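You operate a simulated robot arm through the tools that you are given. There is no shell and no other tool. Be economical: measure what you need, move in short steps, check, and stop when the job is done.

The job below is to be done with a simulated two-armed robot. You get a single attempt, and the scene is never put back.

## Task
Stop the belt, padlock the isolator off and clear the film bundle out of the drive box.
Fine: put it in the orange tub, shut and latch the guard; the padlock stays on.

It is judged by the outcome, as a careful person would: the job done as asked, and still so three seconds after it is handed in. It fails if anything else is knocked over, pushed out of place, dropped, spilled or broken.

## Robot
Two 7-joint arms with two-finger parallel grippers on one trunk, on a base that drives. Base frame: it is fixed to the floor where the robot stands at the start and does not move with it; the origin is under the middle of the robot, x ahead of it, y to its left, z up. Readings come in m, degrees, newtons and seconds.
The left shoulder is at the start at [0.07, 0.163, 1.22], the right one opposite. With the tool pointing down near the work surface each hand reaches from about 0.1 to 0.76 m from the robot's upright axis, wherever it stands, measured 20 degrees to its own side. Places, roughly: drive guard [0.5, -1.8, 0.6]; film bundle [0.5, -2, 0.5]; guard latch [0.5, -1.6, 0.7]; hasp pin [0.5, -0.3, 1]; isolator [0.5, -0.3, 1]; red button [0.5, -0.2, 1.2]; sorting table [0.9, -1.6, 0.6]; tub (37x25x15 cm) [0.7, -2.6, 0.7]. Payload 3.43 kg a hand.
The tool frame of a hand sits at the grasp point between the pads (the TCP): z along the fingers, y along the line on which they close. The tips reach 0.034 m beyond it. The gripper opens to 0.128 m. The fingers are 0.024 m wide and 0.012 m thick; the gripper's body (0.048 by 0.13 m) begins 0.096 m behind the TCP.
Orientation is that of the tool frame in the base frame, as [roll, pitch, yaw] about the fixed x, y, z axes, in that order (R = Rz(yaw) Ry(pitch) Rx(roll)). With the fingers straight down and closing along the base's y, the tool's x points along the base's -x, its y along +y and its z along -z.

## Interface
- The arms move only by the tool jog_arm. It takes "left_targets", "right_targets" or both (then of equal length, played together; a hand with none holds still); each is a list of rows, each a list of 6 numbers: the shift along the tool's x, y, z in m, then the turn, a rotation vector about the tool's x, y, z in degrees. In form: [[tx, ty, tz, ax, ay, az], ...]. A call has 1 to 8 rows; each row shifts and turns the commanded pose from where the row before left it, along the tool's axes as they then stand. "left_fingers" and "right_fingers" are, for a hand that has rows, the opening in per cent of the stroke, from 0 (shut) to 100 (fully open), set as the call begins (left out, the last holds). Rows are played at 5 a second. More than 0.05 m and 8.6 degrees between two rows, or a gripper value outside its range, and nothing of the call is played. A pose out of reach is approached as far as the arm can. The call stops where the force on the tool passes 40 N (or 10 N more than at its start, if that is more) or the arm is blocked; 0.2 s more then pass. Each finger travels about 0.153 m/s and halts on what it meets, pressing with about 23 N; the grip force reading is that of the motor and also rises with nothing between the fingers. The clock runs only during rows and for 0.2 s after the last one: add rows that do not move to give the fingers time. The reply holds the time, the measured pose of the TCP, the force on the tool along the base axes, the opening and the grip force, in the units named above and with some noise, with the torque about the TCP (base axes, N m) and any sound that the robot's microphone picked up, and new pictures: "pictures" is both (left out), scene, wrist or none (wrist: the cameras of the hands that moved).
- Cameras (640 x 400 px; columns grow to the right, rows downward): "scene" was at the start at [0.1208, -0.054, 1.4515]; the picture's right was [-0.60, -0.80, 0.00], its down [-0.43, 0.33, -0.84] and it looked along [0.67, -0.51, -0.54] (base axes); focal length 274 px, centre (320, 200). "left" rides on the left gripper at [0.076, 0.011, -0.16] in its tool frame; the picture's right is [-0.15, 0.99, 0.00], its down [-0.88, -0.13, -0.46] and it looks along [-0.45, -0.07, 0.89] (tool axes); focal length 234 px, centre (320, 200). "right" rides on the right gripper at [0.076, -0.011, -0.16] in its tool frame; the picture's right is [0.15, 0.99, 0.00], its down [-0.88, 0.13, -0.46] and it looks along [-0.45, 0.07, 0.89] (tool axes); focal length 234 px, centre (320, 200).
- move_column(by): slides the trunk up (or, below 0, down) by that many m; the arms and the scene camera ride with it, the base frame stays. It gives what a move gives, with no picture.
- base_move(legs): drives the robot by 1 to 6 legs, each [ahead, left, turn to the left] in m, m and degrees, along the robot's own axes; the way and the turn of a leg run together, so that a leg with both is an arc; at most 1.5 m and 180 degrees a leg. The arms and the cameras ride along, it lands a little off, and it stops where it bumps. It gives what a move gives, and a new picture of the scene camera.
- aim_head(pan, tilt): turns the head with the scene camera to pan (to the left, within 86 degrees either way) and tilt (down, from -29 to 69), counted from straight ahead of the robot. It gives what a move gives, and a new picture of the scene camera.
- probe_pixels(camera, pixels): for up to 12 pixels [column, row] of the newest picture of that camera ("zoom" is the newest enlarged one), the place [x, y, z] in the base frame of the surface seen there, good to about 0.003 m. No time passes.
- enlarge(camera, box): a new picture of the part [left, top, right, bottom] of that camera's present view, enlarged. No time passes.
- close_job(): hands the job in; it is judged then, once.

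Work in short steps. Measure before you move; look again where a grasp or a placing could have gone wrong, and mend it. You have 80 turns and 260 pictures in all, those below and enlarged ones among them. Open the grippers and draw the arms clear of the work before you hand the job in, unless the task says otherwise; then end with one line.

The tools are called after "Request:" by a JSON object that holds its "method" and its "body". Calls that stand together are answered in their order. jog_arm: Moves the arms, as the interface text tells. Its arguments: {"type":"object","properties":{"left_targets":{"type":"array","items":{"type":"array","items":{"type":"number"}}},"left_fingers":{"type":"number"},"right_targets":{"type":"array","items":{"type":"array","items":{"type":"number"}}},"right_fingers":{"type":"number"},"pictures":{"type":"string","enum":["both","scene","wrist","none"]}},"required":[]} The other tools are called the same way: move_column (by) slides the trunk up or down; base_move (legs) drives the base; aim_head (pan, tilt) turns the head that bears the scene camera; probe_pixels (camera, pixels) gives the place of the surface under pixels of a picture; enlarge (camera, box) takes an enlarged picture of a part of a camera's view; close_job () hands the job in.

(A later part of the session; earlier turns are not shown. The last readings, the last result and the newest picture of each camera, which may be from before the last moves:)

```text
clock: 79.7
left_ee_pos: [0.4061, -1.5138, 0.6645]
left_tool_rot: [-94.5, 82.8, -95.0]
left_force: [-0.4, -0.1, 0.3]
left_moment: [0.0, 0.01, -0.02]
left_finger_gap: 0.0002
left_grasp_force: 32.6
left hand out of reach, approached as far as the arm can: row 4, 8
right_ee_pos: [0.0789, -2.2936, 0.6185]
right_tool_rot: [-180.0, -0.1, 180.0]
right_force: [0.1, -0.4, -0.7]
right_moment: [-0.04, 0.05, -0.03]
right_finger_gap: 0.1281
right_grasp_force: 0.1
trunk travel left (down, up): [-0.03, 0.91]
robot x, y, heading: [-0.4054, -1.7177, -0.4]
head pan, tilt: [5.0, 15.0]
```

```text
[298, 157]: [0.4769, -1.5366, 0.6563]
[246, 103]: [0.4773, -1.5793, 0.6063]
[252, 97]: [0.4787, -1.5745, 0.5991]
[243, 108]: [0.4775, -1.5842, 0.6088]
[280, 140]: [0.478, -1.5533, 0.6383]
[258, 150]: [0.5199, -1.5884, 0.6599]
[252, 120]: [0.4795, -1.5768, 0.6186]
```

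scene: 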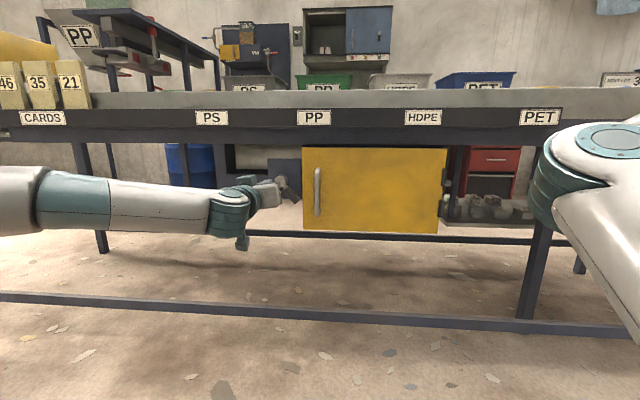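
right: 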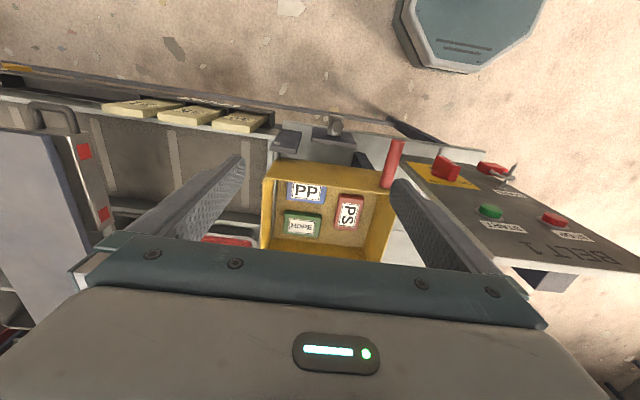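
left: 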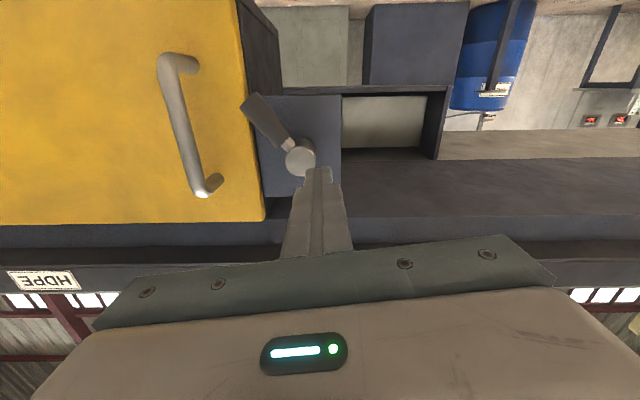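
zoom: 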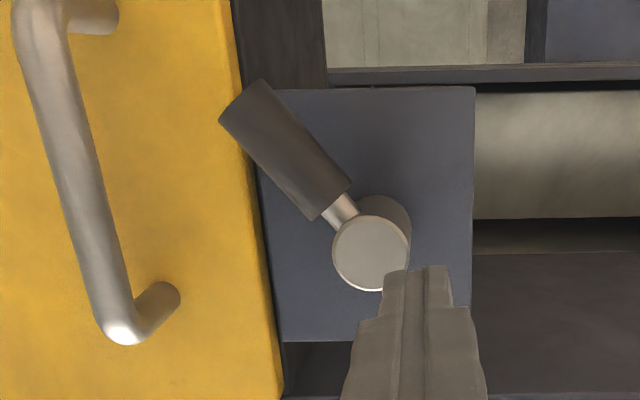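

The lever tip is at y −1.584, about 50° down, at the door edge. I reposition the base (back 0.06, left 0.1) to give the wrist margin before nudging it further.

Request:
{"method": "base_move", "body": {"legs": [[-0.06, 0, 0], [0, 0.1, 0]]}}

Request:
{"method": "jog_arm", "body": {"left_targets": [[0, 0, 0, 0, 0, 7], [0, -0.04, 0, 0, 0, 0], [0, -0.05, 0, 0, 0, 0], [0, -0.05, 0, 0, 0, 0], [0, -0.05, 0, 0, 0, 0], [0.025, -0.005, 0, 0, 0, 0], [0.025, 0, 0, 0, 0, 0], [0, 0, 0, 0, 0, 0]]}}

```text
clock: 81.5
left_ee_pos: [0.346, -1.4166, 0.6647]
left_tool_rot: [-94.0, 82.8, -94.5]
left_force: [-0.6, 0.6, 0.2]
left_moment: [0.01, -0.01, -0.03]
left_finger_gap: 0.0
left_grasp_force: 33.1
right_ee_pos: [0.0173, -2.1946, 0.6183]
right_tool_rot: [-179.9, 0.0, 179.9]
right_force: [0.4, 0.2, -0.7]
right_moment: [0.01, -0.04, -0.01]
right_finger_gap: 0.1278
right_grasp_force: 0.0
trunk travel left (down, up): [-0.03, 0.91]
robot x, y, heading: [-0.4639, -1.6199, -0.0]
head pan, tilt: [5.0, 15.0]
```

scene: 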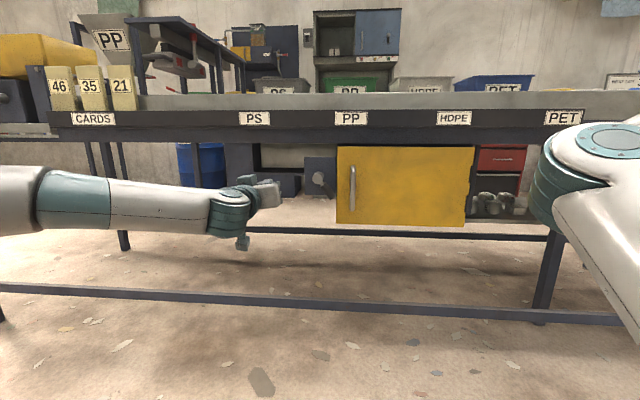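

```text
clock: 83.3
left_ee_pos: [0.3446, -1.6098, 0.6153]
left_tool_rot: [-164.6, 89.6, -164.9]
left_force: [0.3, -0.3, -0.2]
left_moment: [0.0, 0.04, 0.0]
left_finger_gap: 0.0002
left_grasp_force: 32.8
right_ee_pos: [0.0172, -2.1945, 0.6172]
right_tool_rot: [-180.0, 0.0, 179.9]
right_force: [-0.1, -0.6, 0.8]
right_moment: [-0.02, 0.01, -0.01]
right_finger_gap: 0.128
right_grasp_force: 0.1
trunk travel left (down, up): [-0.03, 0.91]
robot x, y, heading: [-0.4622, -1.6196, -0.1]
head pan, tilt: [5.0, 15.0]
```

scene: 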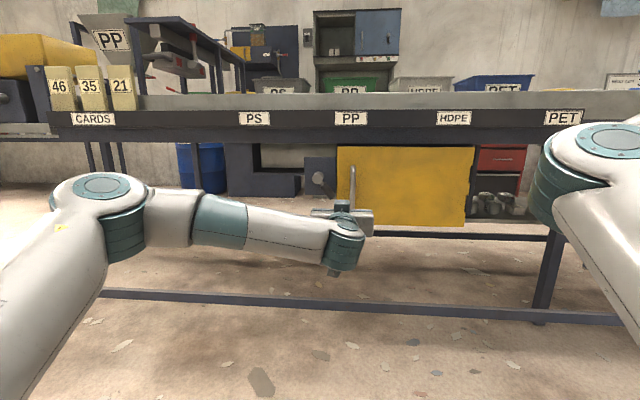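
left: 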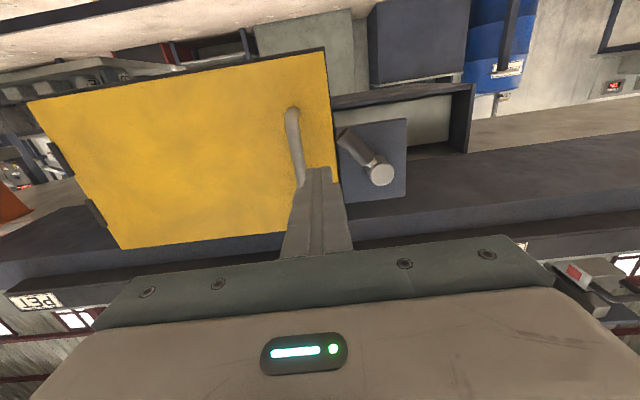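

Both the handle (y −1.636) and the lever (y −1.584) flank the closed fingers at y −1.610. I advance to tip x≈0.498 and then sweep +y to push the lever down past vertical.

Request:
{"method": "jog_arm", "body": {"left_targets": [[0, 0.003, 0.04, 0, 0, 0], [0, 0, 0.04, 0, 0, 0], [0, 0, 0.04, 0, 0, 0], [0, 0, 0, 0, 0, 0]], "pictures": "wrist"}}

Request:
{"method": "jog_arm", "body": {"left_targets": [[0, 0.015, 0, 0, 0, 0], [0, 0.015, 0, 0, 0, 0], [0, 0.015, 0, 0, 0, 0], [0, 0.012, 0, 0, 0, 0], [0, 0, 0, 0, 0, 0]], "pictures": "wrist"}}

```text
clock: 84.3
left_ee_pos: [0.4651, -1.6087, 0.613]
left_tool_rot: [-166.4, 89.4, -166.8]
left_force: [0.2, 0.1, 0.1]
left_moment: [0.02, -0.01, -0.01]
left_finger_gap: 0.0
left_grasp_force: 32.8
right_ee_pos: [0.017, -2.1951, 0.6176]
right_tool_rot: [-180.0, -0.1, 180.0]
right_force: [-0.7, 1.2, 0.7]
right_moment: [0.02, 0.02, 0.0]
right_finger_gap: 0.1277
right_grasp_force: 0.1
trunk travel left (down, up): [-0.03, 0.91]
robot x, y, heading: [-0.4652, -1.6181, 0.2]
head pan, tilt: [5.0, 15.0]
```

left: 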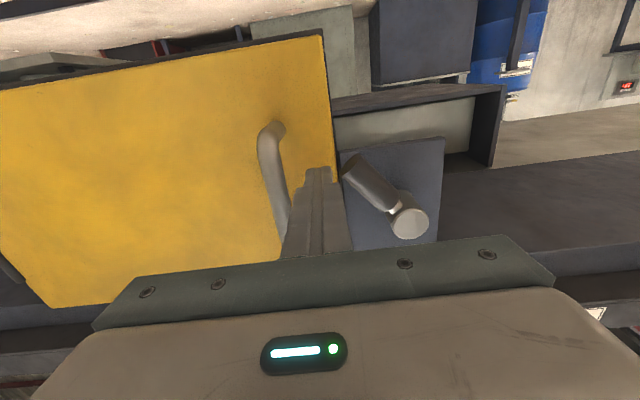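

```text
clock: 85.5
left_ee_pos: [0.4648, -1.556, 0.6137]
left_tool_rot: [-173.9, 89.4, -174.7]
left_force: [2.6, -12.8, -0.2]
left_moment: [0.02, 0.04, -0.33]
left_finger_gap: 0.0
left_grasp_force: 33.0
right_ee_pos: [0.0179, -2.1952, 0.6173]
right_tool_rot: [-180.0, 0.0, 179.9]
right_force: [-0.7, 0.2, -0.4]
right_moment: [0.0, 0.02, -0.02]
right_finger_gap: 0.1278
right_grasp_force: 0.1
trunk travel left (down, up): [-0.03, 0.91]
robot x, y, heading: [-0.462, -1.6181, -0.1]
head pan, tilt: [5.0, 15.0]
```

left: 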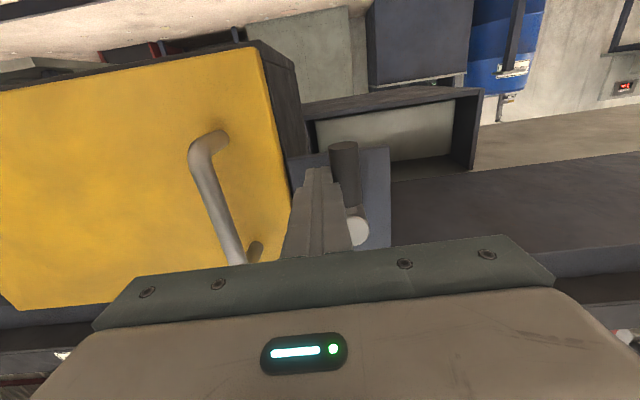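

The lever points straight down and resists: unlatched. I retract, open, and line up with the door handle at y −1.636, z 0.63.

Request:
{"method": "jog_arm", "body": {"left_targets": [[0, -0.01, 0, 0, 0, 0], [0, 0, -0.04, 0, 0, 0], [0, 0, -0.05, 0, 0, 0], [-0.016, -0.035, 0, 0, 0, 0], [0, -0.035, 0, 0, 0, 0], [0, 0, 0, 0, 0, 0]], "left_fingers": 0, "pictures": "none"}}

Request:
{"method": "jog_arm", "body": {"left_targets": [[0, 0, 0, 0, 0, 0], [0, 0, 0, 0, 0, 0]], "left_fingers": 50}}

```text
clock: 86.9
left_ee_pos: [0.3747, -1.6313, 0.6299]
left_tool_rot: [-165.3, 89.3, -165.6]
left_force: [0.0, -1.3, -0.5]
left_moment: [-0.01, 0.02, 0.05]
left_finger_gap: 0.0002
left_grasp_force: 33.1
right_ee_pos: [0.0188, -2.1944, 0.6176]
right_tool_rot: [180.0, -0.1, 179.9]
right_force: [0.0, -0.9, 0.2]
right_moment: [0.03, 0.0, 0.02]
right_finger_gap: 0.128
right_grasp_force: 0.0
trunk travel left (down, up): [-0.03, 0.91]
robot x, y, heading: [-0.4669, -1.6202, -0.0]
head pan, tilt: [5.0, 15.0]
```

```text
clock: 87.5
left_ee_pos: [0.3735, -1.6321, 0.631]
left_tool_rot: [-164.6, 89.5, -165.0]
left_force: [0.2, -0.2, 0.0]
left_moment: [0.03, 0.01, 0.02]
left_finger_gap: 0.0638
left_grasp_force: 0.0
right_ee_pos: [0.018, -2.1945, 0.6182]
right_tool_rot: [-180.0, 0.0, 179.8]
right_force: [0.0, 0.9, 0.0]
right_moment: [0.01, 0.01, -0.02]
right_finger_gap: 0.1281
right_grasp_force: 0.0
trunk travel left (down, up): [-0.03, 0.91]
robot x, y, heading: [-0.462, -1.6209, -0.1]
head pan, tilt: [5.0, 15.0]
```

scene: 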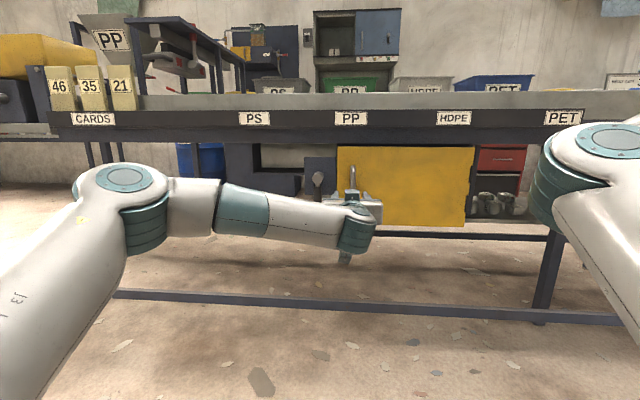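
left: 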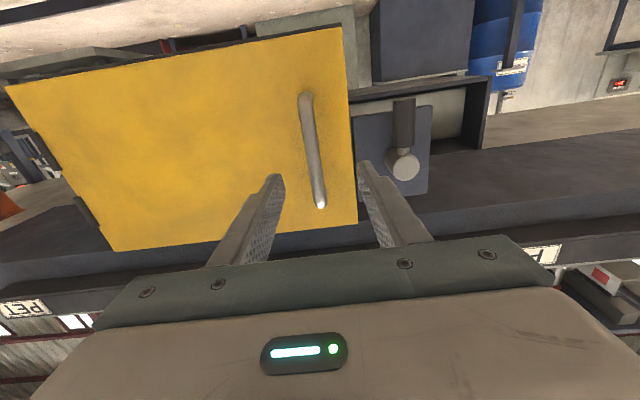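

The handle is centred between the fingers. I advance, close on it, and then pull along the hinge arc (hinge ≈ (0.51,−1.98)).

Request:
{"method": "jog_arm", "body": {"left_targets": [[0, -0.004, 0.03, 0, 0, 0], [0, 0, 0.03, 0, 0, 0], [0, 0, 0.027, 0, 0, 0], [0, 0, 0, 0, 0, 0]], "pictures": "none"}}

Request:
{"method": "jog_arm", "body": {"left_targets": [[0, 0, 0, 0, 0, 0], [0, 0, 0, 0, 0, 0], [0, 0, 0, 0, 0, 0]], "left_fingers": 0, "pictures": "wrist"}}

Request:
{"method": "jog_arm", "body": {"left_targets": [[0, -0.002, -0.012, -2, 0, 0], [0, -0.004, -0.024, -4, 0, 0], [0, -0.004, -0.024, -4, 0, 0], [0, 0, 0, 0, 0, 0]]}}

```text
clock: 88.5
left_ee_pos: [0.4632, -1.6374, 0.6301]
left_tool_rot: [-166.1, 89.6, -166.5]
left_force: [-0.7, -0.1, 1.1]
left_moment: [-0.01, 0.01, -0.02]
left_finger_gap: 0.064
left_grasp_force: 0.0
right_ee_pos: [0.0172, -2.1948, 0.6187]
right_tool_rot: [-180.0, 0.0, 179.9]
right_force: [0.0, -0.7, 0.5]
right_moment: [-0.02, 0.01, 0.02]
right_finger_gap: 0.128
right_grasp_force: 0.0
trunk travel left (down, up): [-0.03, 0.91]
robot x, y, heading: [-0.4619, -1.6194, -0.0]
head pan, tilt: [5.0, 15.0]
```

```text
clock: 89.3
left_ee_pos: [0.462, -1.6385, 0.6299]
left_tool_rot: [-171.2, 89.5, -171.7]
left_force: [1.6, -9.2, 0.5]
left_moment: [0.1, -0.01, -0.11]
left_finger_gap: 0.0155
left_grasp_force: 45.1
right_ee_pos: [0.0179, -2.1962, 0.6167]
right_tool_rot: [-179.9, 0.0, 179.9]
right_force: [-0.1, 0.6, -0.3]
right_moment: [-0.02, -0.02, 0.01]
right_finger_gap: 0.128
right_grasp_force: 0.0
trunk travel left (down, up): [-0.03, 0.91]
robot x, y, heading: [-0.462, -1.6159, -0.1]
head pan, tilt: [5.0, 15.0]
```

left: 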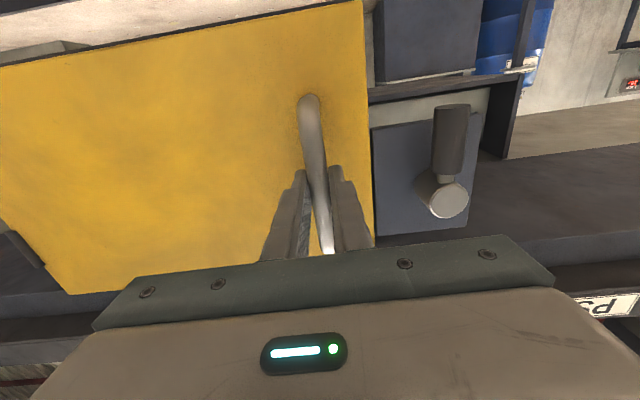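

```text
clock: 90.3
left_ee_pos: [0.3995, -1.6553, 0.6304]
left_tool_rot: [170.6, 89.4, 179.8]
left_force: [10.6, -32.4, -0.8]
left_moment: [-0.17, -0.13, -0.29]
left_finger_gap: 0.0156
left_grasp_force: 44.9
right_ee_pos: [0.016, -2.198, 0.6167]
right_tool_rot: [179.8, -0.1, 179.8]
right_force: [-0.5, -0.6, 0.0]
right_moment: [-0.01, 0.0, 0.02]
right_finger_gap: 0.128
right_grasp_force: 0.0
trunk travel left (down, up): [-0.03, 0.91]
robot x, y, heading: [-0.4637, -1.618, -0.2]
head pan, tilt: [5.0, 15.0]
```

scene: 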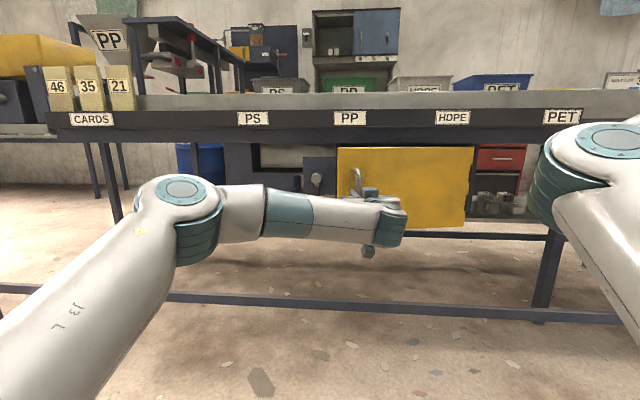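
left: 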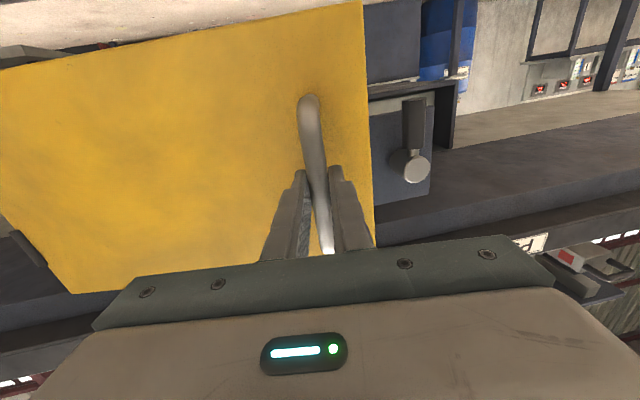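

The door follows; the sideways force (−32 N) shows that my arc is too wide in +y. I ease −y by a few mm and continue with a tighter arc.

Request:
{"method": "jog_arm", "body": {"left_targets": [[0, -0.006, 0, 0, 0, 0], [0, -0.0055, -0.023, -4, 0, 0], [0, -0.0055, -0.023, -4, 0, 0], [0, 0, 0, 0, 0, 0]], "pictures": "none"}}

```text
clock: 91.3
left_ee_pos: [0.363, -1.6739, 0.6303]
left_tool_rot: [172.7, 89.3, -169.4]
left_force: [2.1, -5.8, -8.0]
left_moment: [-0.16, 0.32, -0.01]
left_finger_gap: 0.0157
left_grasp_force: 44.5
right_ee_pos: [0.0178, -2.195, 0.617]
right_tool_rot: [-179.9, -0.2, 179.9]
right_force: [0.1, 0.4, -0.3]
right_moment: [-0.02, -0.02, -0.04]
right_finger_gap: 0.1279
right_grasp_force: 0.1
trunk travel left (down, up): [-0.03, 0.91]
robot x, y, heading: [-0.4622, -1.619, -0.0]
head pan, tilt: [5.0, 15.0]
```

Forces have relaxed. I continue the pull.

Request:
{"method": "jog_arm", "body": {"left_targets": [[0, -0.0055, -0.023, -4, 0, 0], [0, -0.0055, -0.023, -4, 0, 0], [0, -0.0055, -0.023, -4, 0, 0], [0, -0.0055, -0.023, -4, 0, 0], [0, 0, 0, 0, 0, 0]]}}

```text
clock: 92.2
left_ee_pos: [0.2991, -1.7139, 0.6299]
left_tool_rot: [159.6, 89.3, -169.1]
left_force: [-2.5, 2.7, -5.6]
left_moment: [-0.07, -0.48, -0.23]
left_finger_gap: 0.0156
left_grasp_force: 45.0
right_ee_pos: [0.0181, -2.1938, 0.6186]
right_tool_rot: [-179.9, -0.1, -179.9]
right_force: [0.4, 0.1, -0.9]
right_moment: [-0.02, 0.01, -0.02]
right_finger_gap: 0.1281
right_grasp_force: 0.2
trunk travel left (down, up): [-0.03, 0.91]
robot x, y, heading: [-0.4657, -1.6158, 0.0]
head pan, tilt: [5.0, 15.0]
stopped in row 4 (left hand): the force on the tool passed its limit at 43 N (the readings are from after the stop); the commanded pose is now the measured one
```

scene: 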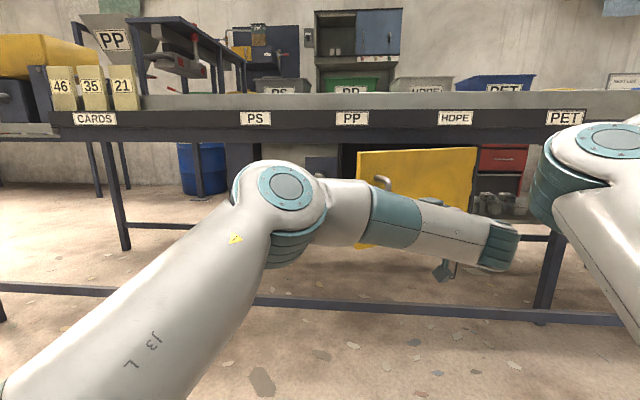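
left: 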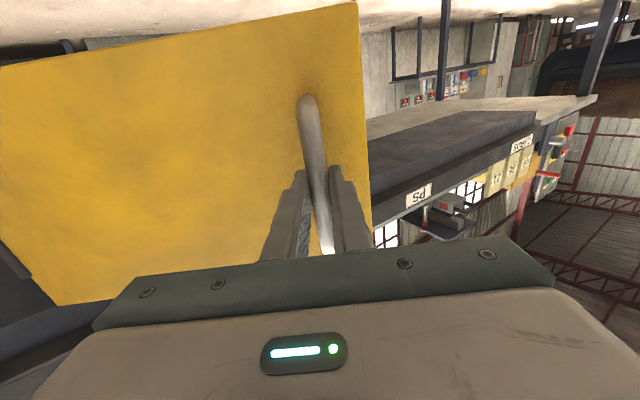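

The door is ~31° open (edge ≈ (0.31,−1.65)). I release, retract along the hand, then turn the hand straight ahead again.

Request:
{"method": "jog_arm", "body": {"left_targets": [[0, 0, 0, 0, 0, 0], [0, 0, 0, 0, 0, 0], [0, 0, -0.04, 0, 0, 0], [0, 0, -0.04, 0, 0, 0], [0, 0, -0.03, 0, 0, 0], [0, 0, 0, 8, 0, 0], [0, 0, 0, 8, 0, 0], [0, 0, 0, 8, 0, 0]], "left_fingers": 40, "pictures": "none"}}

Request:
{"method": "jog_arm", "body": {"left_targets": [[0, 0.03, 0, 6, 0, 0], [0, 0.045, 0, 0, 0, 0], [0, 0.045, 0, 0, 0, 0], [0, 0.045, 0, 0, 0, 0], [0, 0, 0, 0, 0, 0]], "left_fingers": 0}}

```text
clock: 94.0
left_ee_pos: [0.2046, -1.7707, 0.6329]
left_tool_rot: [-169.9, 89.3, -162.9]
left_force: [0.8, 1.1, -0.2]
left_moment: [0.01, 0.0, 0.01]
left_finger_gap: 0.0507
left_grasp_force: 0.1
right_ee_pos: [0.0193, -2.193, 0.6179]
right_tool_rot: [-180.0, -0.1, -179.9]
right_force: [0.1, 0.7, 0.8]
right_moment: [0.02, 0.0, -0.01]
right_finger_gap: 0.128
right_grasp_force: 0.0
trunk travel left (down, up): [-0.03, 0.91]
robot x, y, heading: [-0.4651, -1.6191, -0.2]
head pan, tilt: [5.0, 15.0]
```

```text
clock: 95.2
left_ee_pos: [0.1983, -1.6084, 0.6317]
left_tool_rot: [-167.3, 89.3, -166.0]
left_force: [0.2, 0.7, 0.8]
left_moment: [0.01, 0.0, -0.03]
left_finger_gap: 0.0
left_grasp_force: 23.5
right_ee_pos: [0.019, -2.1934, 0.6197]
right_tool_rot: [-179.9, 0.0, -179.9]
right_force: [0.2, 0.5, -0.3]
right_moment: [0.01, 0.04, 0.0]
right_finger_gap: 0.1281
right_grasp_force: 0.0
trunk travel left (down, up): [-0.03, 0.91]
robot x, y, heading: [-0.4619, -1.6211, -0.1]
head pan, tilt: [5.0, 15.0]
```

scene: 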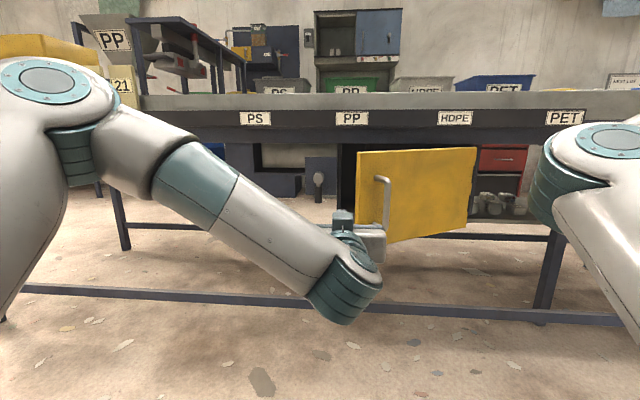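
left: 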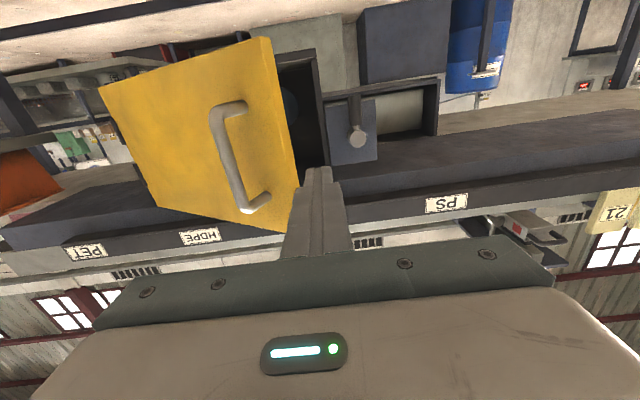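

The door is ajar. I probe its edge before putting the finger behind it.

Request:
{"method": "probe_pixels", "body": {"camera": "left", "pixels": [[291, 180], [270, 60], [284, 130], [105, 95], [153, 200]]}}

Request:
{"method": "jog_arm", "body": {"left_targets": [[0, 0.005, 0.04, 0, 0, 0], [0, 0, 0.045, 0, 0, 0], [0, 0, 0.04, 0, 0, 0], [0, 0, 0, 0, 0, 0]], "pictures": "wrist"}}

```text
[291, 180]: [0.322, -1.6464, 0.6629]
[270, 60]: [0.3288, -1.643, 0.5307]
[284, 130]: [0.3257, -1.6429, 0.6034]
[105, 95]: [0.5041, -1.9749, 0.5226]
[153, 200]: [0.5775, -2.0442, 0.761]
```

```text
clock: 96.2
left_ee_pos: [0.3233, -1.598, 0.6305]
left_tool_rot: [-170.5, 89.3, -169.4]
left_force: [0.8, 0.6, -0.1]
left_moment: [-0.01, 0.02, -0.01]
left_finger_gap: 0.0001
left_grasp_force: 23.2
right_ee_pos: [0.0197, -2.1937, 0.6186]
right_tool_rot: [180.0, -0.1, -179.9]
right_force: [0.2, 0.4, 1.0]
right_moment: [-0.03, 0.0, -0.02]
right_finger_gap: 0.1279
right_grasp_force: 0.0
trunk travel left (down, up): [-0.03, 0.91]
robot x, y, heading: [-0.4613, -1.6193, -0.2]
head pan, tilt: [5.0, 15.0]
```

left: 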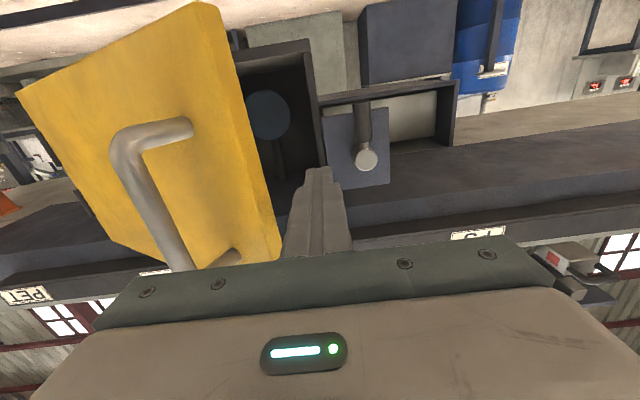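

The edge is at (0.324,−1.643) and the finger sits inside it at y −1.598. I sweep the finger along the edge's arc to push the door open to about 65°.

Request:
{"method": "jog_arm", "body": {"left_targets": [[0, -0.022, -0.008, 0, 0, 0], [0, -0.023, -0.009, 0, 0, 0], [0, -0.02, -0.028, 0, 0, 0], [0, -0.02, -0.028, 0, 0, 0], [0, -0.0245, -0.0215, 0, 0, 0], [0, -0.0245, -0.0215, 0, 0, 0], [0, -0.028, -0.018, 0, 0, 0], [0, -0.028, -0.018, 0, 0, 0]]}}

```text
clock: 96.8
left_ee_pos: [0.3048, -1.6321, 0.631]
left_tool_rot: [-165.4, 89.2, -162.7]
left_force: [-3.5, 5.8, 0.8]
left_moment: [0.07, 0.0, 0.11]
left_finger_gap: 0.0
left_grasp_force: 23.1
right_ee_pos: [0.0199, -2.1896, 0.618]
right_tool_rot: [-180.0, 0.0, -179.7]
right_force: [0.7, -0.9, 0.4]
right_moment: [-0.02, -0.01, 0.01]
right_finger_gap: 0.1281
right_grasp_force: 0.1
trunk travel left (down, up): [-0.03, 0.91]
robot x, y, heading: [-0.4623, -1.6181, 0.2]
head pan, tilt: [5.0, 15.0]
stopped in row 3 (left hand): the force on the tool passed its limit at 44 N (the readings are from after the stop); the commanded pose is now the measured one
```

scene: 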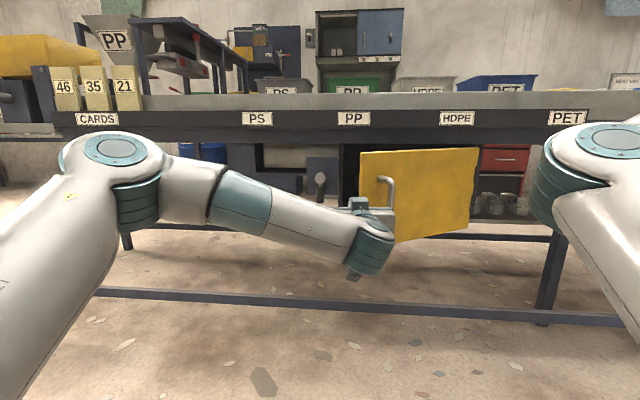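
left: 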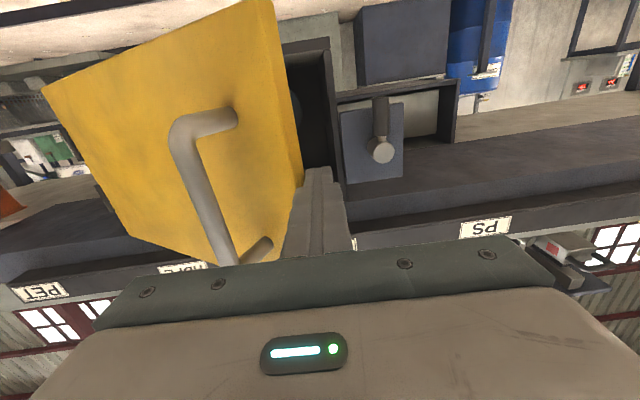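

The contact was too brisk. I repeat with small slow steps and watch the force.

Request:
{"method": "jog_arm", "body": {"left_targets": [[0, -0.006, -0.005, 0, 0, 0], [0, -0.006, -0.006, 0, 0, 0], [0, -0.006, -0.007, 0, 0, 0], [0, -0.006, -0.007, 0, 0, 0], [0, -0.006, -0.007, 0, 0, 0], [0, -0.006, -0.007, 0, 0, 0], [0, -0.006, -0.007, 0, 0, 0], [0, -0.006, -0.007, 0, 0, 0]], "pictures": "none"}}

```text
clock: 97.5
left_ee_pos: [0.2955, -1.6393, 0.632]
left_tool_rot: [-167.2, 89.3, -163.6]
left_force: [-3.1, 6.1, 3.2]
left_moment: [0.06, 0.0, 0.11]
left_finger_gap: 0.0
left_grasp_force: 23.1
right_ee_pos: [0.0216, -2.1882, 0.6181]
right_tool_rot: [-179.9, 0.0, -179.5]
right_force: [-0.5, 0.6, -0.1]
right_moment: [-0.03, -0.03, 0.07]
right_finger_gap: 0.128
right_grasp_force: 0.0
trunk travel left (down, up): [-0.03, 0.91]
robot x, y, heading: [-0.4657, -1.6174, 0.3]
head pan, tilt: [5.0, 15.0]
stopped in row 3 (left hand): the force on the tool passed its limit at 43 N (the readings are from after the stop); the commanded pose is now the measured one
```

Pushing with a straight finger wedges the edge. I withdraw the finger sideways, yaw the hand −40° so the finger lies behind the door, and slide it in.

Request:
{"method": "jog_arm", "body": {"left_targets": [[0, 0.025, 0, 0, 0, 0], [0, 0.025, 0, 0, 0, 0], [0, 0, 0, 8, 0, 0], [0, 0, 0, 8, 0, 0], [0, 0, 0, 8, 0, 0], [0, 0, 0, 8, 0, 0], [0, 0, 0, 8, 0, 0], [0, 0, 0, 0, 0, 0]], "pictures": "wrist"}}

```text
clock: 99.3
left_ee_pos: [0.29, -1.5769, 0.6163]
left_tool_rot: [-142.5, 84.9, -164.7]
left_force: [-0.8, -0.9, 0.2]
left_moment: [-0.04, 0.01, -0.01]
left_finger_gap: 0.0
left_grasp_force: 22.6
left hand out of reach, approached as far as the arm can: row 4, 5, 6
right_ee_pos: [0.0225, -2.1893, 0.6186]
right_tool_rot: [-179.8, 0.0, -179.4]
right_force: [-0.4, 0.4, 0.1]
right_moment: [-0.03, 0.02, 0.01]
right_finger_gap: 0.1278
right_grasp_force: 0.2
trunk travel left (down, up): [-0.03, 0.91]
robot x, y, heading: [-0.4645, -1.6164, 0.4]
head pan, tilt: [5.0, 15.0]
```

left: 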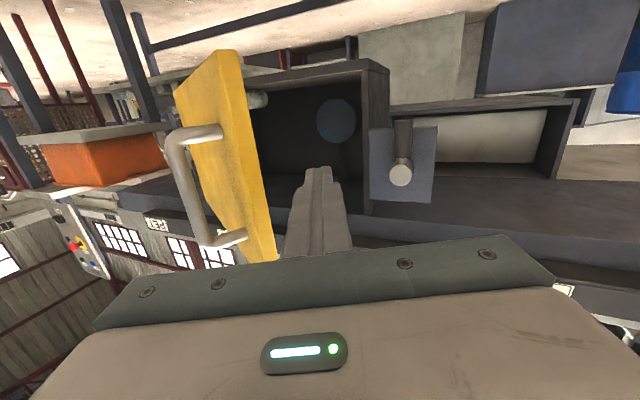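

The wrist limits yaw to ≈−22°. I withdraw, undo that yaw, and turn the whole robot −35° from further left instead.

Request:
{"method": "jog_arm", "body": {"left_targets": [[0, 0, -0.04, 0, 0, 0], [0, 0, -0.04, -8, 0, 0], [0, 0, 0, -8, 0, 0], [-0.015, 0, 0, -5, 0, 0], [0, 0, 0, 0, 0, 0]], "pictures": "none"}}

Request:
{"method": "base_move", "body": {"legs": [[-0.1, 0, 0], [0, 0.42, 0], [0, 0, -35], [0.15, 0.139, 0]]}}

```text
clock: 100.5
left_ee_pos: [0.2165, -1.5469, 0.6363]
left_tool_rot: [-163.6, 84.9, -164.6]
left_force: [0.6, 0.0, -0.5]
left_moment: [-0.02, 0.0, 0.02]
left_finger_gap: 0.0001
left_grasp_force: 23.4
right_ee_pos: [0.021, -2.1893, 0.6185]
right_tool_rot: [-180.0, 0.0, -179.4]
right_force: [0.5, 0.5, 0.2]
right_moment: [-0.01, -0.04, 0.0]
right_finger_gap: 0.1279
right_grasp_force: 0.1
trunk travel left (down, up): [-0.03, 0.91]
robot x, y, heading: [-0.4607, -1.6138, 0.6]
head pan, tilt: [5.0, 15.0]
```

```text
clock: 106.7
left_ee_pos: [0.2358, -1.5019, 0.6343]
left_tool_rot: [-163.6, 84.9, 160.4]
left_force: [-0.1, -0.3, 0.4]
left_moment: [-0.02, 0.0, 0.02]
left_finger_gap: 0.0001
left_grasp_force: 23.0
right_ee_pos: [-0.2899, -1.9174, 0.6184]
right_tool_rot: [-180.0, 0.0, 145.8]
right_force: [-0.1, 0.2, 0.2]
right_moment: [-0.01, 0.0, 0.02]
right_finger_gap: 0.1279
right_grasp_force: 0.1
trunk travel left (down, up): [-0.03, 0.91]
robot x, y, heading: [-0.3673, -1.1746, -34.2]
head pan, tilt: [5.0, 15.0]
```

scene: 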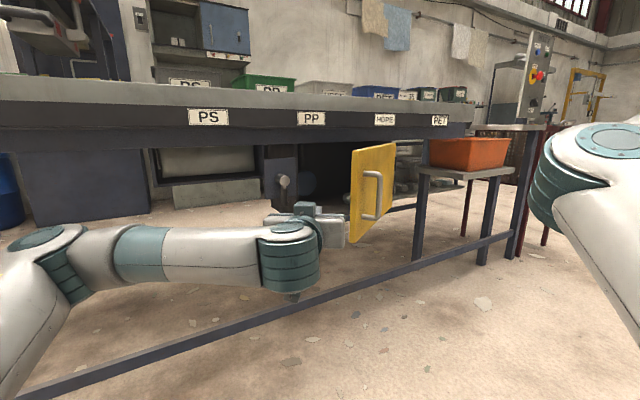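

Now the hand points at yaw ≈ −35°. I look from the wrist camera and measure the door's edge.

Request:
{"method": "enlarge", "body": {"camera": "left", "box": [0, 0, 640, 400]}}

Request:
{"method": "probe_pixels", "body": {"camera": "scene", "pixels": [[354, 150], [352, 240], [352, 190], [395, 150], [374, 190]]}}

```text
1.00 times, centred on (320, 200) of left (not enlarged: the box is as wide or as high as the picture)
```

zoom: 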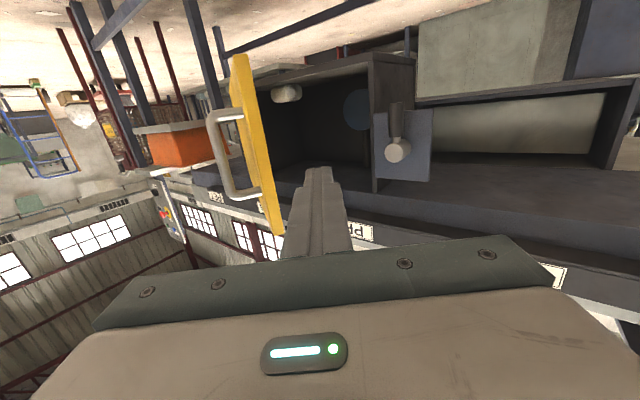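

```text
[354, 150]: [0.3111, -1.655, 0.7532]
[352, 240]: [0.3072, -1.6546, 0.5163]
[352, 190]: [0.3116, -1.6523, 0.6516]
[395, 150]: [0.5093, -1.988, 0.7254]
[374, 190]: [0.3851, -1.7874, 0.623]
```

The edge is at (0.309,−1.655), 31° open. I slide the finger forward 0.15 m behind the door and then approach it sideways.

Request:
{"method": "jog_arm", "body": {"left_targets": [[0, 0, 0.04, 0, 0, 0], [0, 0, 0.04, 0, 0, 0], [0, 0, 0.04, 0, 0, 0], [0, 0, 0.03, 0, 0, 0], [0, -0.015, 0, 0, 0, 0], [0, -0.015, 0, 0, 0, 0], [0, -0.01, 0, 0, 0, 0], [0, 0, 0, 0, 0, 0]]}}

```text
clock: 108.5
left_ee_pos: [0.3314, -1.6217, 0.6234]
left_tool_rot: [-163.6, 84.8, 160.5]
left_force: [-0.3, -0.1, 0.0]
left_moment: [0.01, 0.0, -0.01]
left_finger_gap: 0.0
left_grasp_force: 23.3
right_ee_pos: [-0.2909, -1.918, 0.6192]
right_tool_rot: [179.9, 0.1, 145.7]
right_force: [0.3, -0.7, 1.0]
right_moment: [0.0, -0.04, -0.01]
right_finger_gap: 0.1279
right_grasp_force: 0.0
trunk travel left (down, up): [-0.03, 0.91]
robot x, y, heading: [-0.3638, -1.1691, -34.3]
head pan, tilt: [5.0, 15.0]
```

scene: 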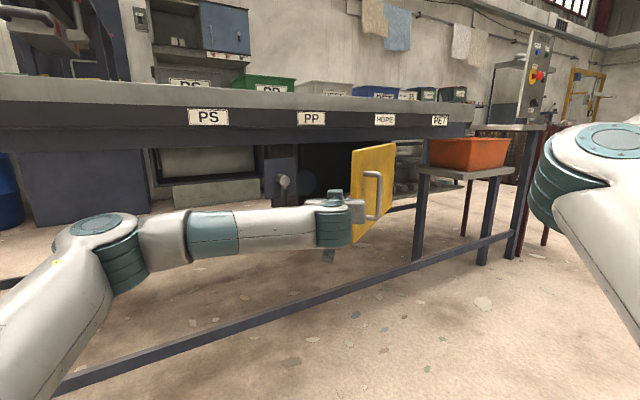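
left: 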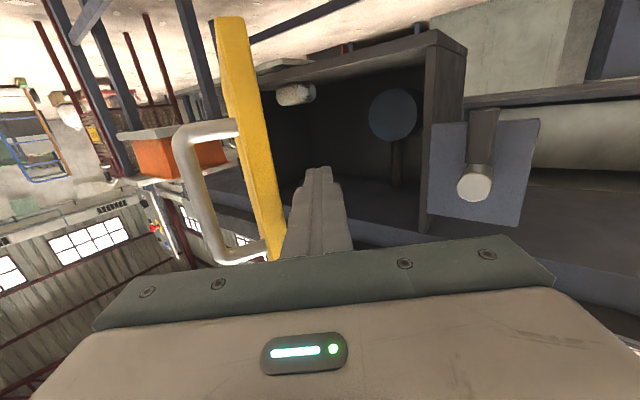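

The finger is behind the door. I push along the arc in small steps.

Request:
{"method": "jog_arm", "body": {"left_targets": [[0, -0.011, -0.004, 0, 0, 0], [0, -0.011, -0.004, 0, 0, 0], [0, -0.013, -0.005, 0, 0, 0], [0, -0.013, -0.005, 0, 0, 0], [0, -0.014, -0.004, 0, 0, 0], [0, -0.014, -0.003, 0, 0, 0], [0, -0.014, -0.003, 0, 0, 0], [0, -0.014, -0.002, 0, 0, 0]], "pictures": "wrist"}}

```text
clock: 110.3
left_ee_pos: [0.246, -1.6884, 0.628]
left_tool_rot: [-163.7, 85.0, 160.3]
left_force: [0.2, 0.9, 0.7]
left_moment: [-0.01, -0.03, 0.02]
left_finger_gap: 0.0002
left_grasp_force: 22.9
right_ee_pos: [-0.2911, -1.9179, 0.6171]
right_tool_rot: [179.9, 0.1, 145.7]
right_force: [-0.3, -0.4, 0.5]
right_moment: [0.02, 0.0, -0.03]
right_finger_gap: 0.1277
right_grasp_force: 0.0
trunk travel left (down, up): [-0.03, 0.91]
robot x, y, heading: [-0.3637, -1.1741, -34.4]
head pan, tilt: [5.0, 15.0]
```

left: 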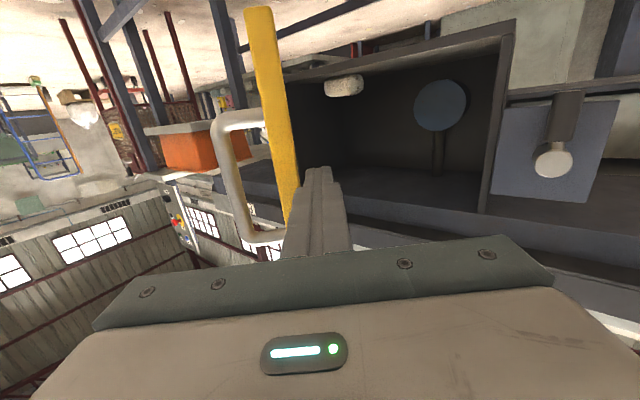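

The door swings easily now (about 45°). I continue along the arc.

Request:
{"method": "jog_arm", "body": {"left_targets": [[0, -0.016, -0.003, 0, 0, 0], [0, -0.018, -0.002, 0, 0, 0], [0, -0.018, -0.001, 0, 0, 0], [0, -0.018, 0, 0, 0, 0], [0, -0.018, 0.001, 0, 0, 0], [0, -0.018, 0.003, 0, 0, 0], [0, -0.018, 0.004, 0, 0, 0], [0, -0.018, 0.005, 0, 0, 0]], "pictures": "none"}}

Request:
{"method": "jog_arm", "body": {"left_targets": [[0, -0.018, 0.006, 0, 0, 0], [0, -0.018, 0.007, 0, 0, 0], [0, -0.018, 0.008, 0, 0, 0], [0, -0.018, 0.009, 0, 0, 0], [0, -0.018, 0.01, 0, 0, 0], [0, 0, 0, 0, 0, 0]]}}

```text
clock: 112.1
left_ee_pos: [0.17, -1.808, 0.6303]
left_tool_rot: [-163.6, 84.8, 160.6]
left_force: [0.4, -0.1, 0.4]
left_moment: [0.03, -0.04, 0.0]
left_finger_gap: 0.0
left_grasp_force: 23.1
right_ee_pos: [-0.2898, -1.9177, 0.6173]
right_tool_rot: [-180.0, 0.0, 145.7]
right_force: [-0.5, -0.3, 0.6]
right_moment: [-0.03, 0.01, 0.02]
right_finger_gap: 0.1278
right_grasp_force: 0.2
trunk travel left (down, up): [-0.03, 0.91]
robot x, y, heading: [-0.3658, -1.1671, -34.6]
head pan, tilt: [5.0, 15.0]
```

```text
clock: 113.5
left_ee_pos: [0.1563, -1.8594, 0.6233]
left_tool_rot: [-163.7, 84.9, 160.3]
left_force: [0.3, 0.2, 0.2]
left_moment: [0.01, -0.01, 0.0]
left_finger_gap: 0.0002
left_grasp_force: 23.1
left hand out of reach, approached as far as the arm can: row 3, 4, 5
right_ee_pos: [-0.2917, -1.9182, 0.6184]
right_tool_rot: [-180.0, 0.0, 145.6]
right_force: [0.7, -0.1, -0.8]
right_moment: [0.01, 0.0, 0.0]
right_finger_gap: 0.1277
right_grasp_force: 0.0
trunk travel left (down, up): [-0.03, 0.91]
robot x, y, heading: [-0.364, -1.1711, -34.2]
head pan, tilt: [5.0, 15.0]
```

scene: 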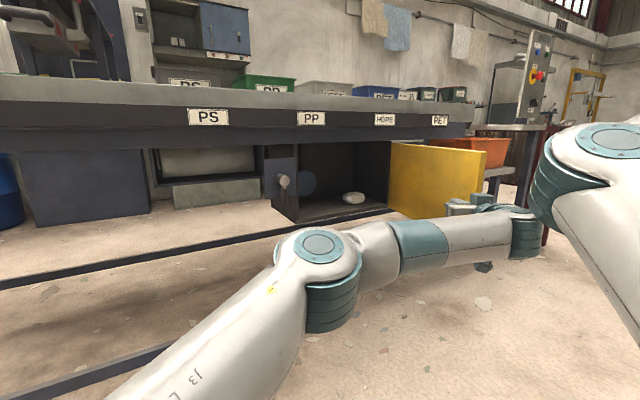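
left: 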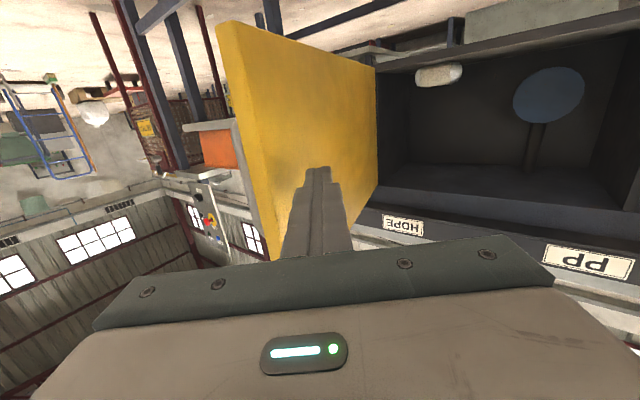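

The door is wide open (~75°) and the white bundle lies on the box floor at (353,198). I zoom on it and probe.

Request:
{"method": "enlarge", "body": {"camera": "scene", "box": [280, 135, 420, 225]}}

Request:
{"method": "probe_pixels", "body": {"camera": "scene", "pixels": [[353, 198], [344, 199], [364, 197], [353, 193], [353, 204], [340, 215], [380, 205], [305, 217], [390, 150], [390, 205], [483, 165], [308, 180]]}}

```text
4.44 times, centred on (350, 180) of scene
```

zoom: 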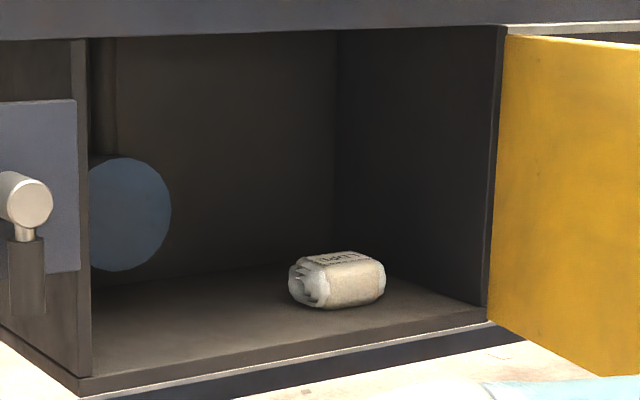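

```text
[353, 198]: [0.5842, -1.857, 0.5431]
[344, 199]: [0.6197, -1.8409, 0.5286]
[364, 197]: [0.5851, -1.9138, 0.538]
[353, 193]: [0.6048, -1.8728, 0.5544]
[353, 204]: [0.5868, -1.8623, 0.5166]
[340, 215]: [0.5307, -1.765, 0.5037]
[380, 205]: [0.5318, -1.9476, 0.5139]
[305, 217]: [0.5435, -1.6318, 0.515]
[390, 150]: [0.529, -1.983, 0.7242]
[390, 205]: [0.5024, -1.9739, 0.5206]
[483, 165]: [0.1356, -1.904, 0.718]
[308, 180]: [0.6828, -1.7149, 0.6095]
```

The bundle (≈0.085 × 0.05 × 0.045 m) is around (0.605,−1.877,0.533), its long axis yawed about −25°. I bring the left hand out from behind the door, pitching it down 25°.

Request:
{"method": "jog_arm", "body": {"left_targets": [[0, 0.045, 0, 0, 0, 0], [0, 0.045, -0.01, 0, 0, 0], [0, 0.04, -0.025, 0, 0, 0], [0, 0.04, -0.025, 0, 0, 0], [0, 0.035, -0.03, 0, 0, 0], [0, 0.035, -0.03, 0, 0, 0], [0, 0.035, -0.03, 0, 0, 0], [0, 0, 0, 0, 0, 0]], "pictures": "none"}}

Request:
{"method": "jog_arm", "body": {"left_targets": [[0, 0, 0, 0, 6, 0], [0, 0, 0, 0, 7, 0], [0, 0, 0, 0, 7, 0], [0, 0, 0, 0, 6, 0], [0, 0, 0, 0, 0, 0]], "left_fingers": 98}}

```text
clock: 115.3
left_ee_pos: [0.1948, -1.5485, 0.6305]
left_tool_rot: [-163.4, 84.8, 160.7]
left_force: [0.5, -0.2, 0.5]
left_moment: [-0.01, -0.02, -0.03]
left_finger_gap: 0.0002
left_grasp_force: 23.4
right_ee_pos: [-0.291, -1.9177, 0.6178]
right_tool_rot: [-179.9, 0.0, 145.7]
right_force: [-0.9, -0.1, 0.7]
right_moment: [0.03, 0.02, -0.01]
right_finger_gap: 0.1279
right_grasp_force: 0.0
trunk travel left (down, up): [-0.03, 0.91]
robot x, y, heading: [-0.3629, -1.1708, -34.6]
head pan, tilt: [5.0, 15.0]
```

```text
clock: 116.5
left_ee_pos: [0.1971, -1.5495, 0.6299]
left_tool_rot: [-177.2, 59.0, 146.6]
left_force: [-0.1, 0.1, -0.1]
left_moment: [0.02, -0.01, 0.02]
left_finger_gap: 0.1253
left_grasp_force: 0.0
right_ee_pos: [-0.2912, -1.9172, 0.6188]
right_tool_rot: [-179.9, 0.0, 145.7]
right_force: [0.3, -0.4, 0.2]
right_moment: [-0.01, -0.03, 0.02]
right_finger_gap: 0.1281
right_grasp_force: 0.1
trunk travel left (down, up): [-0.03, 0.91]
robot x, y, heading: [-0.3634, -1.1703, -34.4]
head pan, tilt: [5.0, 15.0]
```

scene: 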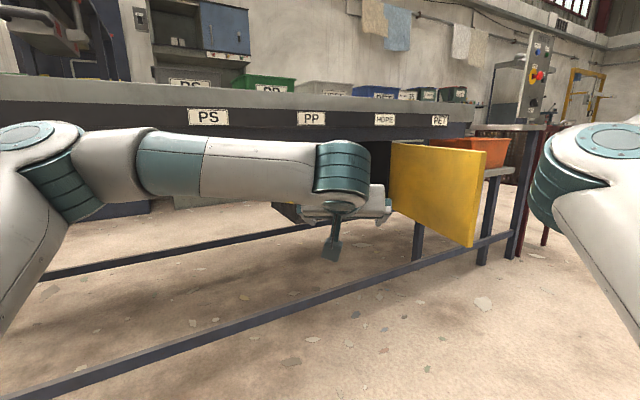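
left: 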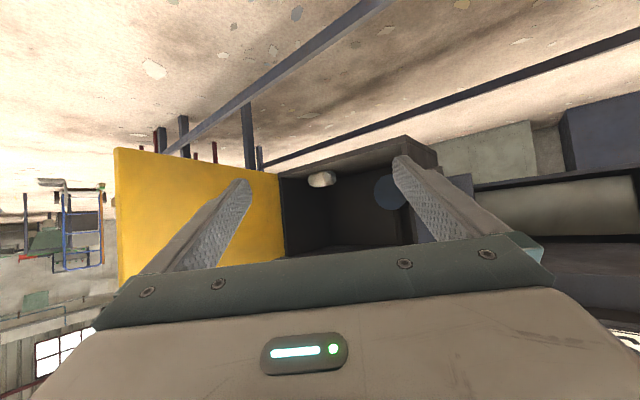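

The hand points 31° down at yaw −33°. I drive ahead 0.33 and right 0.06 to bring it in front of the box opening.

Request:
{"method": "base_move", "body": {"legs": [[0.31, -0.06, 0]]}}

Request:
{"method": "enlarge", "body": {"camera": "left", "box": [200, 60, 460, 222]}}

```text
clock: 118.7
left_ee_pos: [0.4169, -1.7749, 0.6313]
left_tool_rot: [-177.2, 59.2, 146.4]
left_force: [0.3, 0.2, 0.7]
left_moment: [-0.03, 0.01, -0.03]
left_finger_gap: 0.1255
left_grasp_force: 0.0
right_ee_pos: [-0.0743, -2.1425, 0.6183]
right_tool_rot: [179.9, 0.0, 145.2]
right_force: [0.2, -0.9, 0.3]
right_moment: [-0.01, 0.0, 0.0]
right_finger_gap: 0.1281
right_grasp_force: 0.0
trunk travel left (down, up): [-0.03, 0.91]
robot x, y, heading: [-0.1391, -1.3944, -34.5]
head pan, tilt: [5.0, 15.0]
stopped in leg 1: the robot was blocked; the commanded pose is now the measured one
```

scene: 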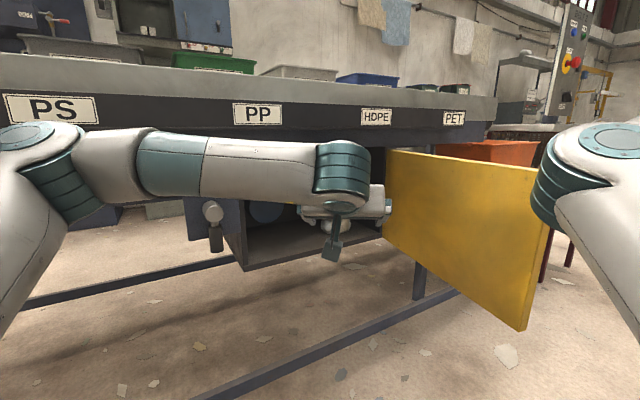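

```text
2.46 times, centred on (330, 141) of left
```

zoom: 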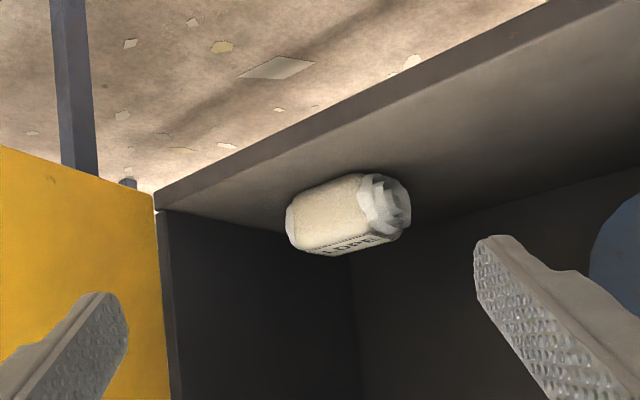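

The base stopped just at the end of the leg (nothing seems moved). I measure the bundle outline in the zoom.

Request:
{"method": "probe_pixels", "body": {"camera": "zoom", "pixels": [[330, 215], [290, 225], [355, 185], [385, 205], [405, 205], [345, 245], [310, 250], [395, 235], [370, 178], [300, 195]]}}

```text
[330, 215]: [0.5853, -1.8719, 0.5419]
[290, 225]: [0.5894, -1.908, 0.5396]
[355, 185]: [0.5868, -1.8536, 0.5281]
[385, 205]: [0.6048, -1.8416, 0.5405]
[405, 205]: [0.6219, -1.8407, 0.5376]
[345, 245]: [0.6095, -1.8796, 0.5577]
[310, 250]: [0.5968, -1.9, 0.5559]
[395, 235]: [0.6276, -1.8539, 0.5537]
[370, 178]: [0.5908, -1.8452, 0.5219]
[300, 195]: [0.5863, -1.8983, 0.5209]
```

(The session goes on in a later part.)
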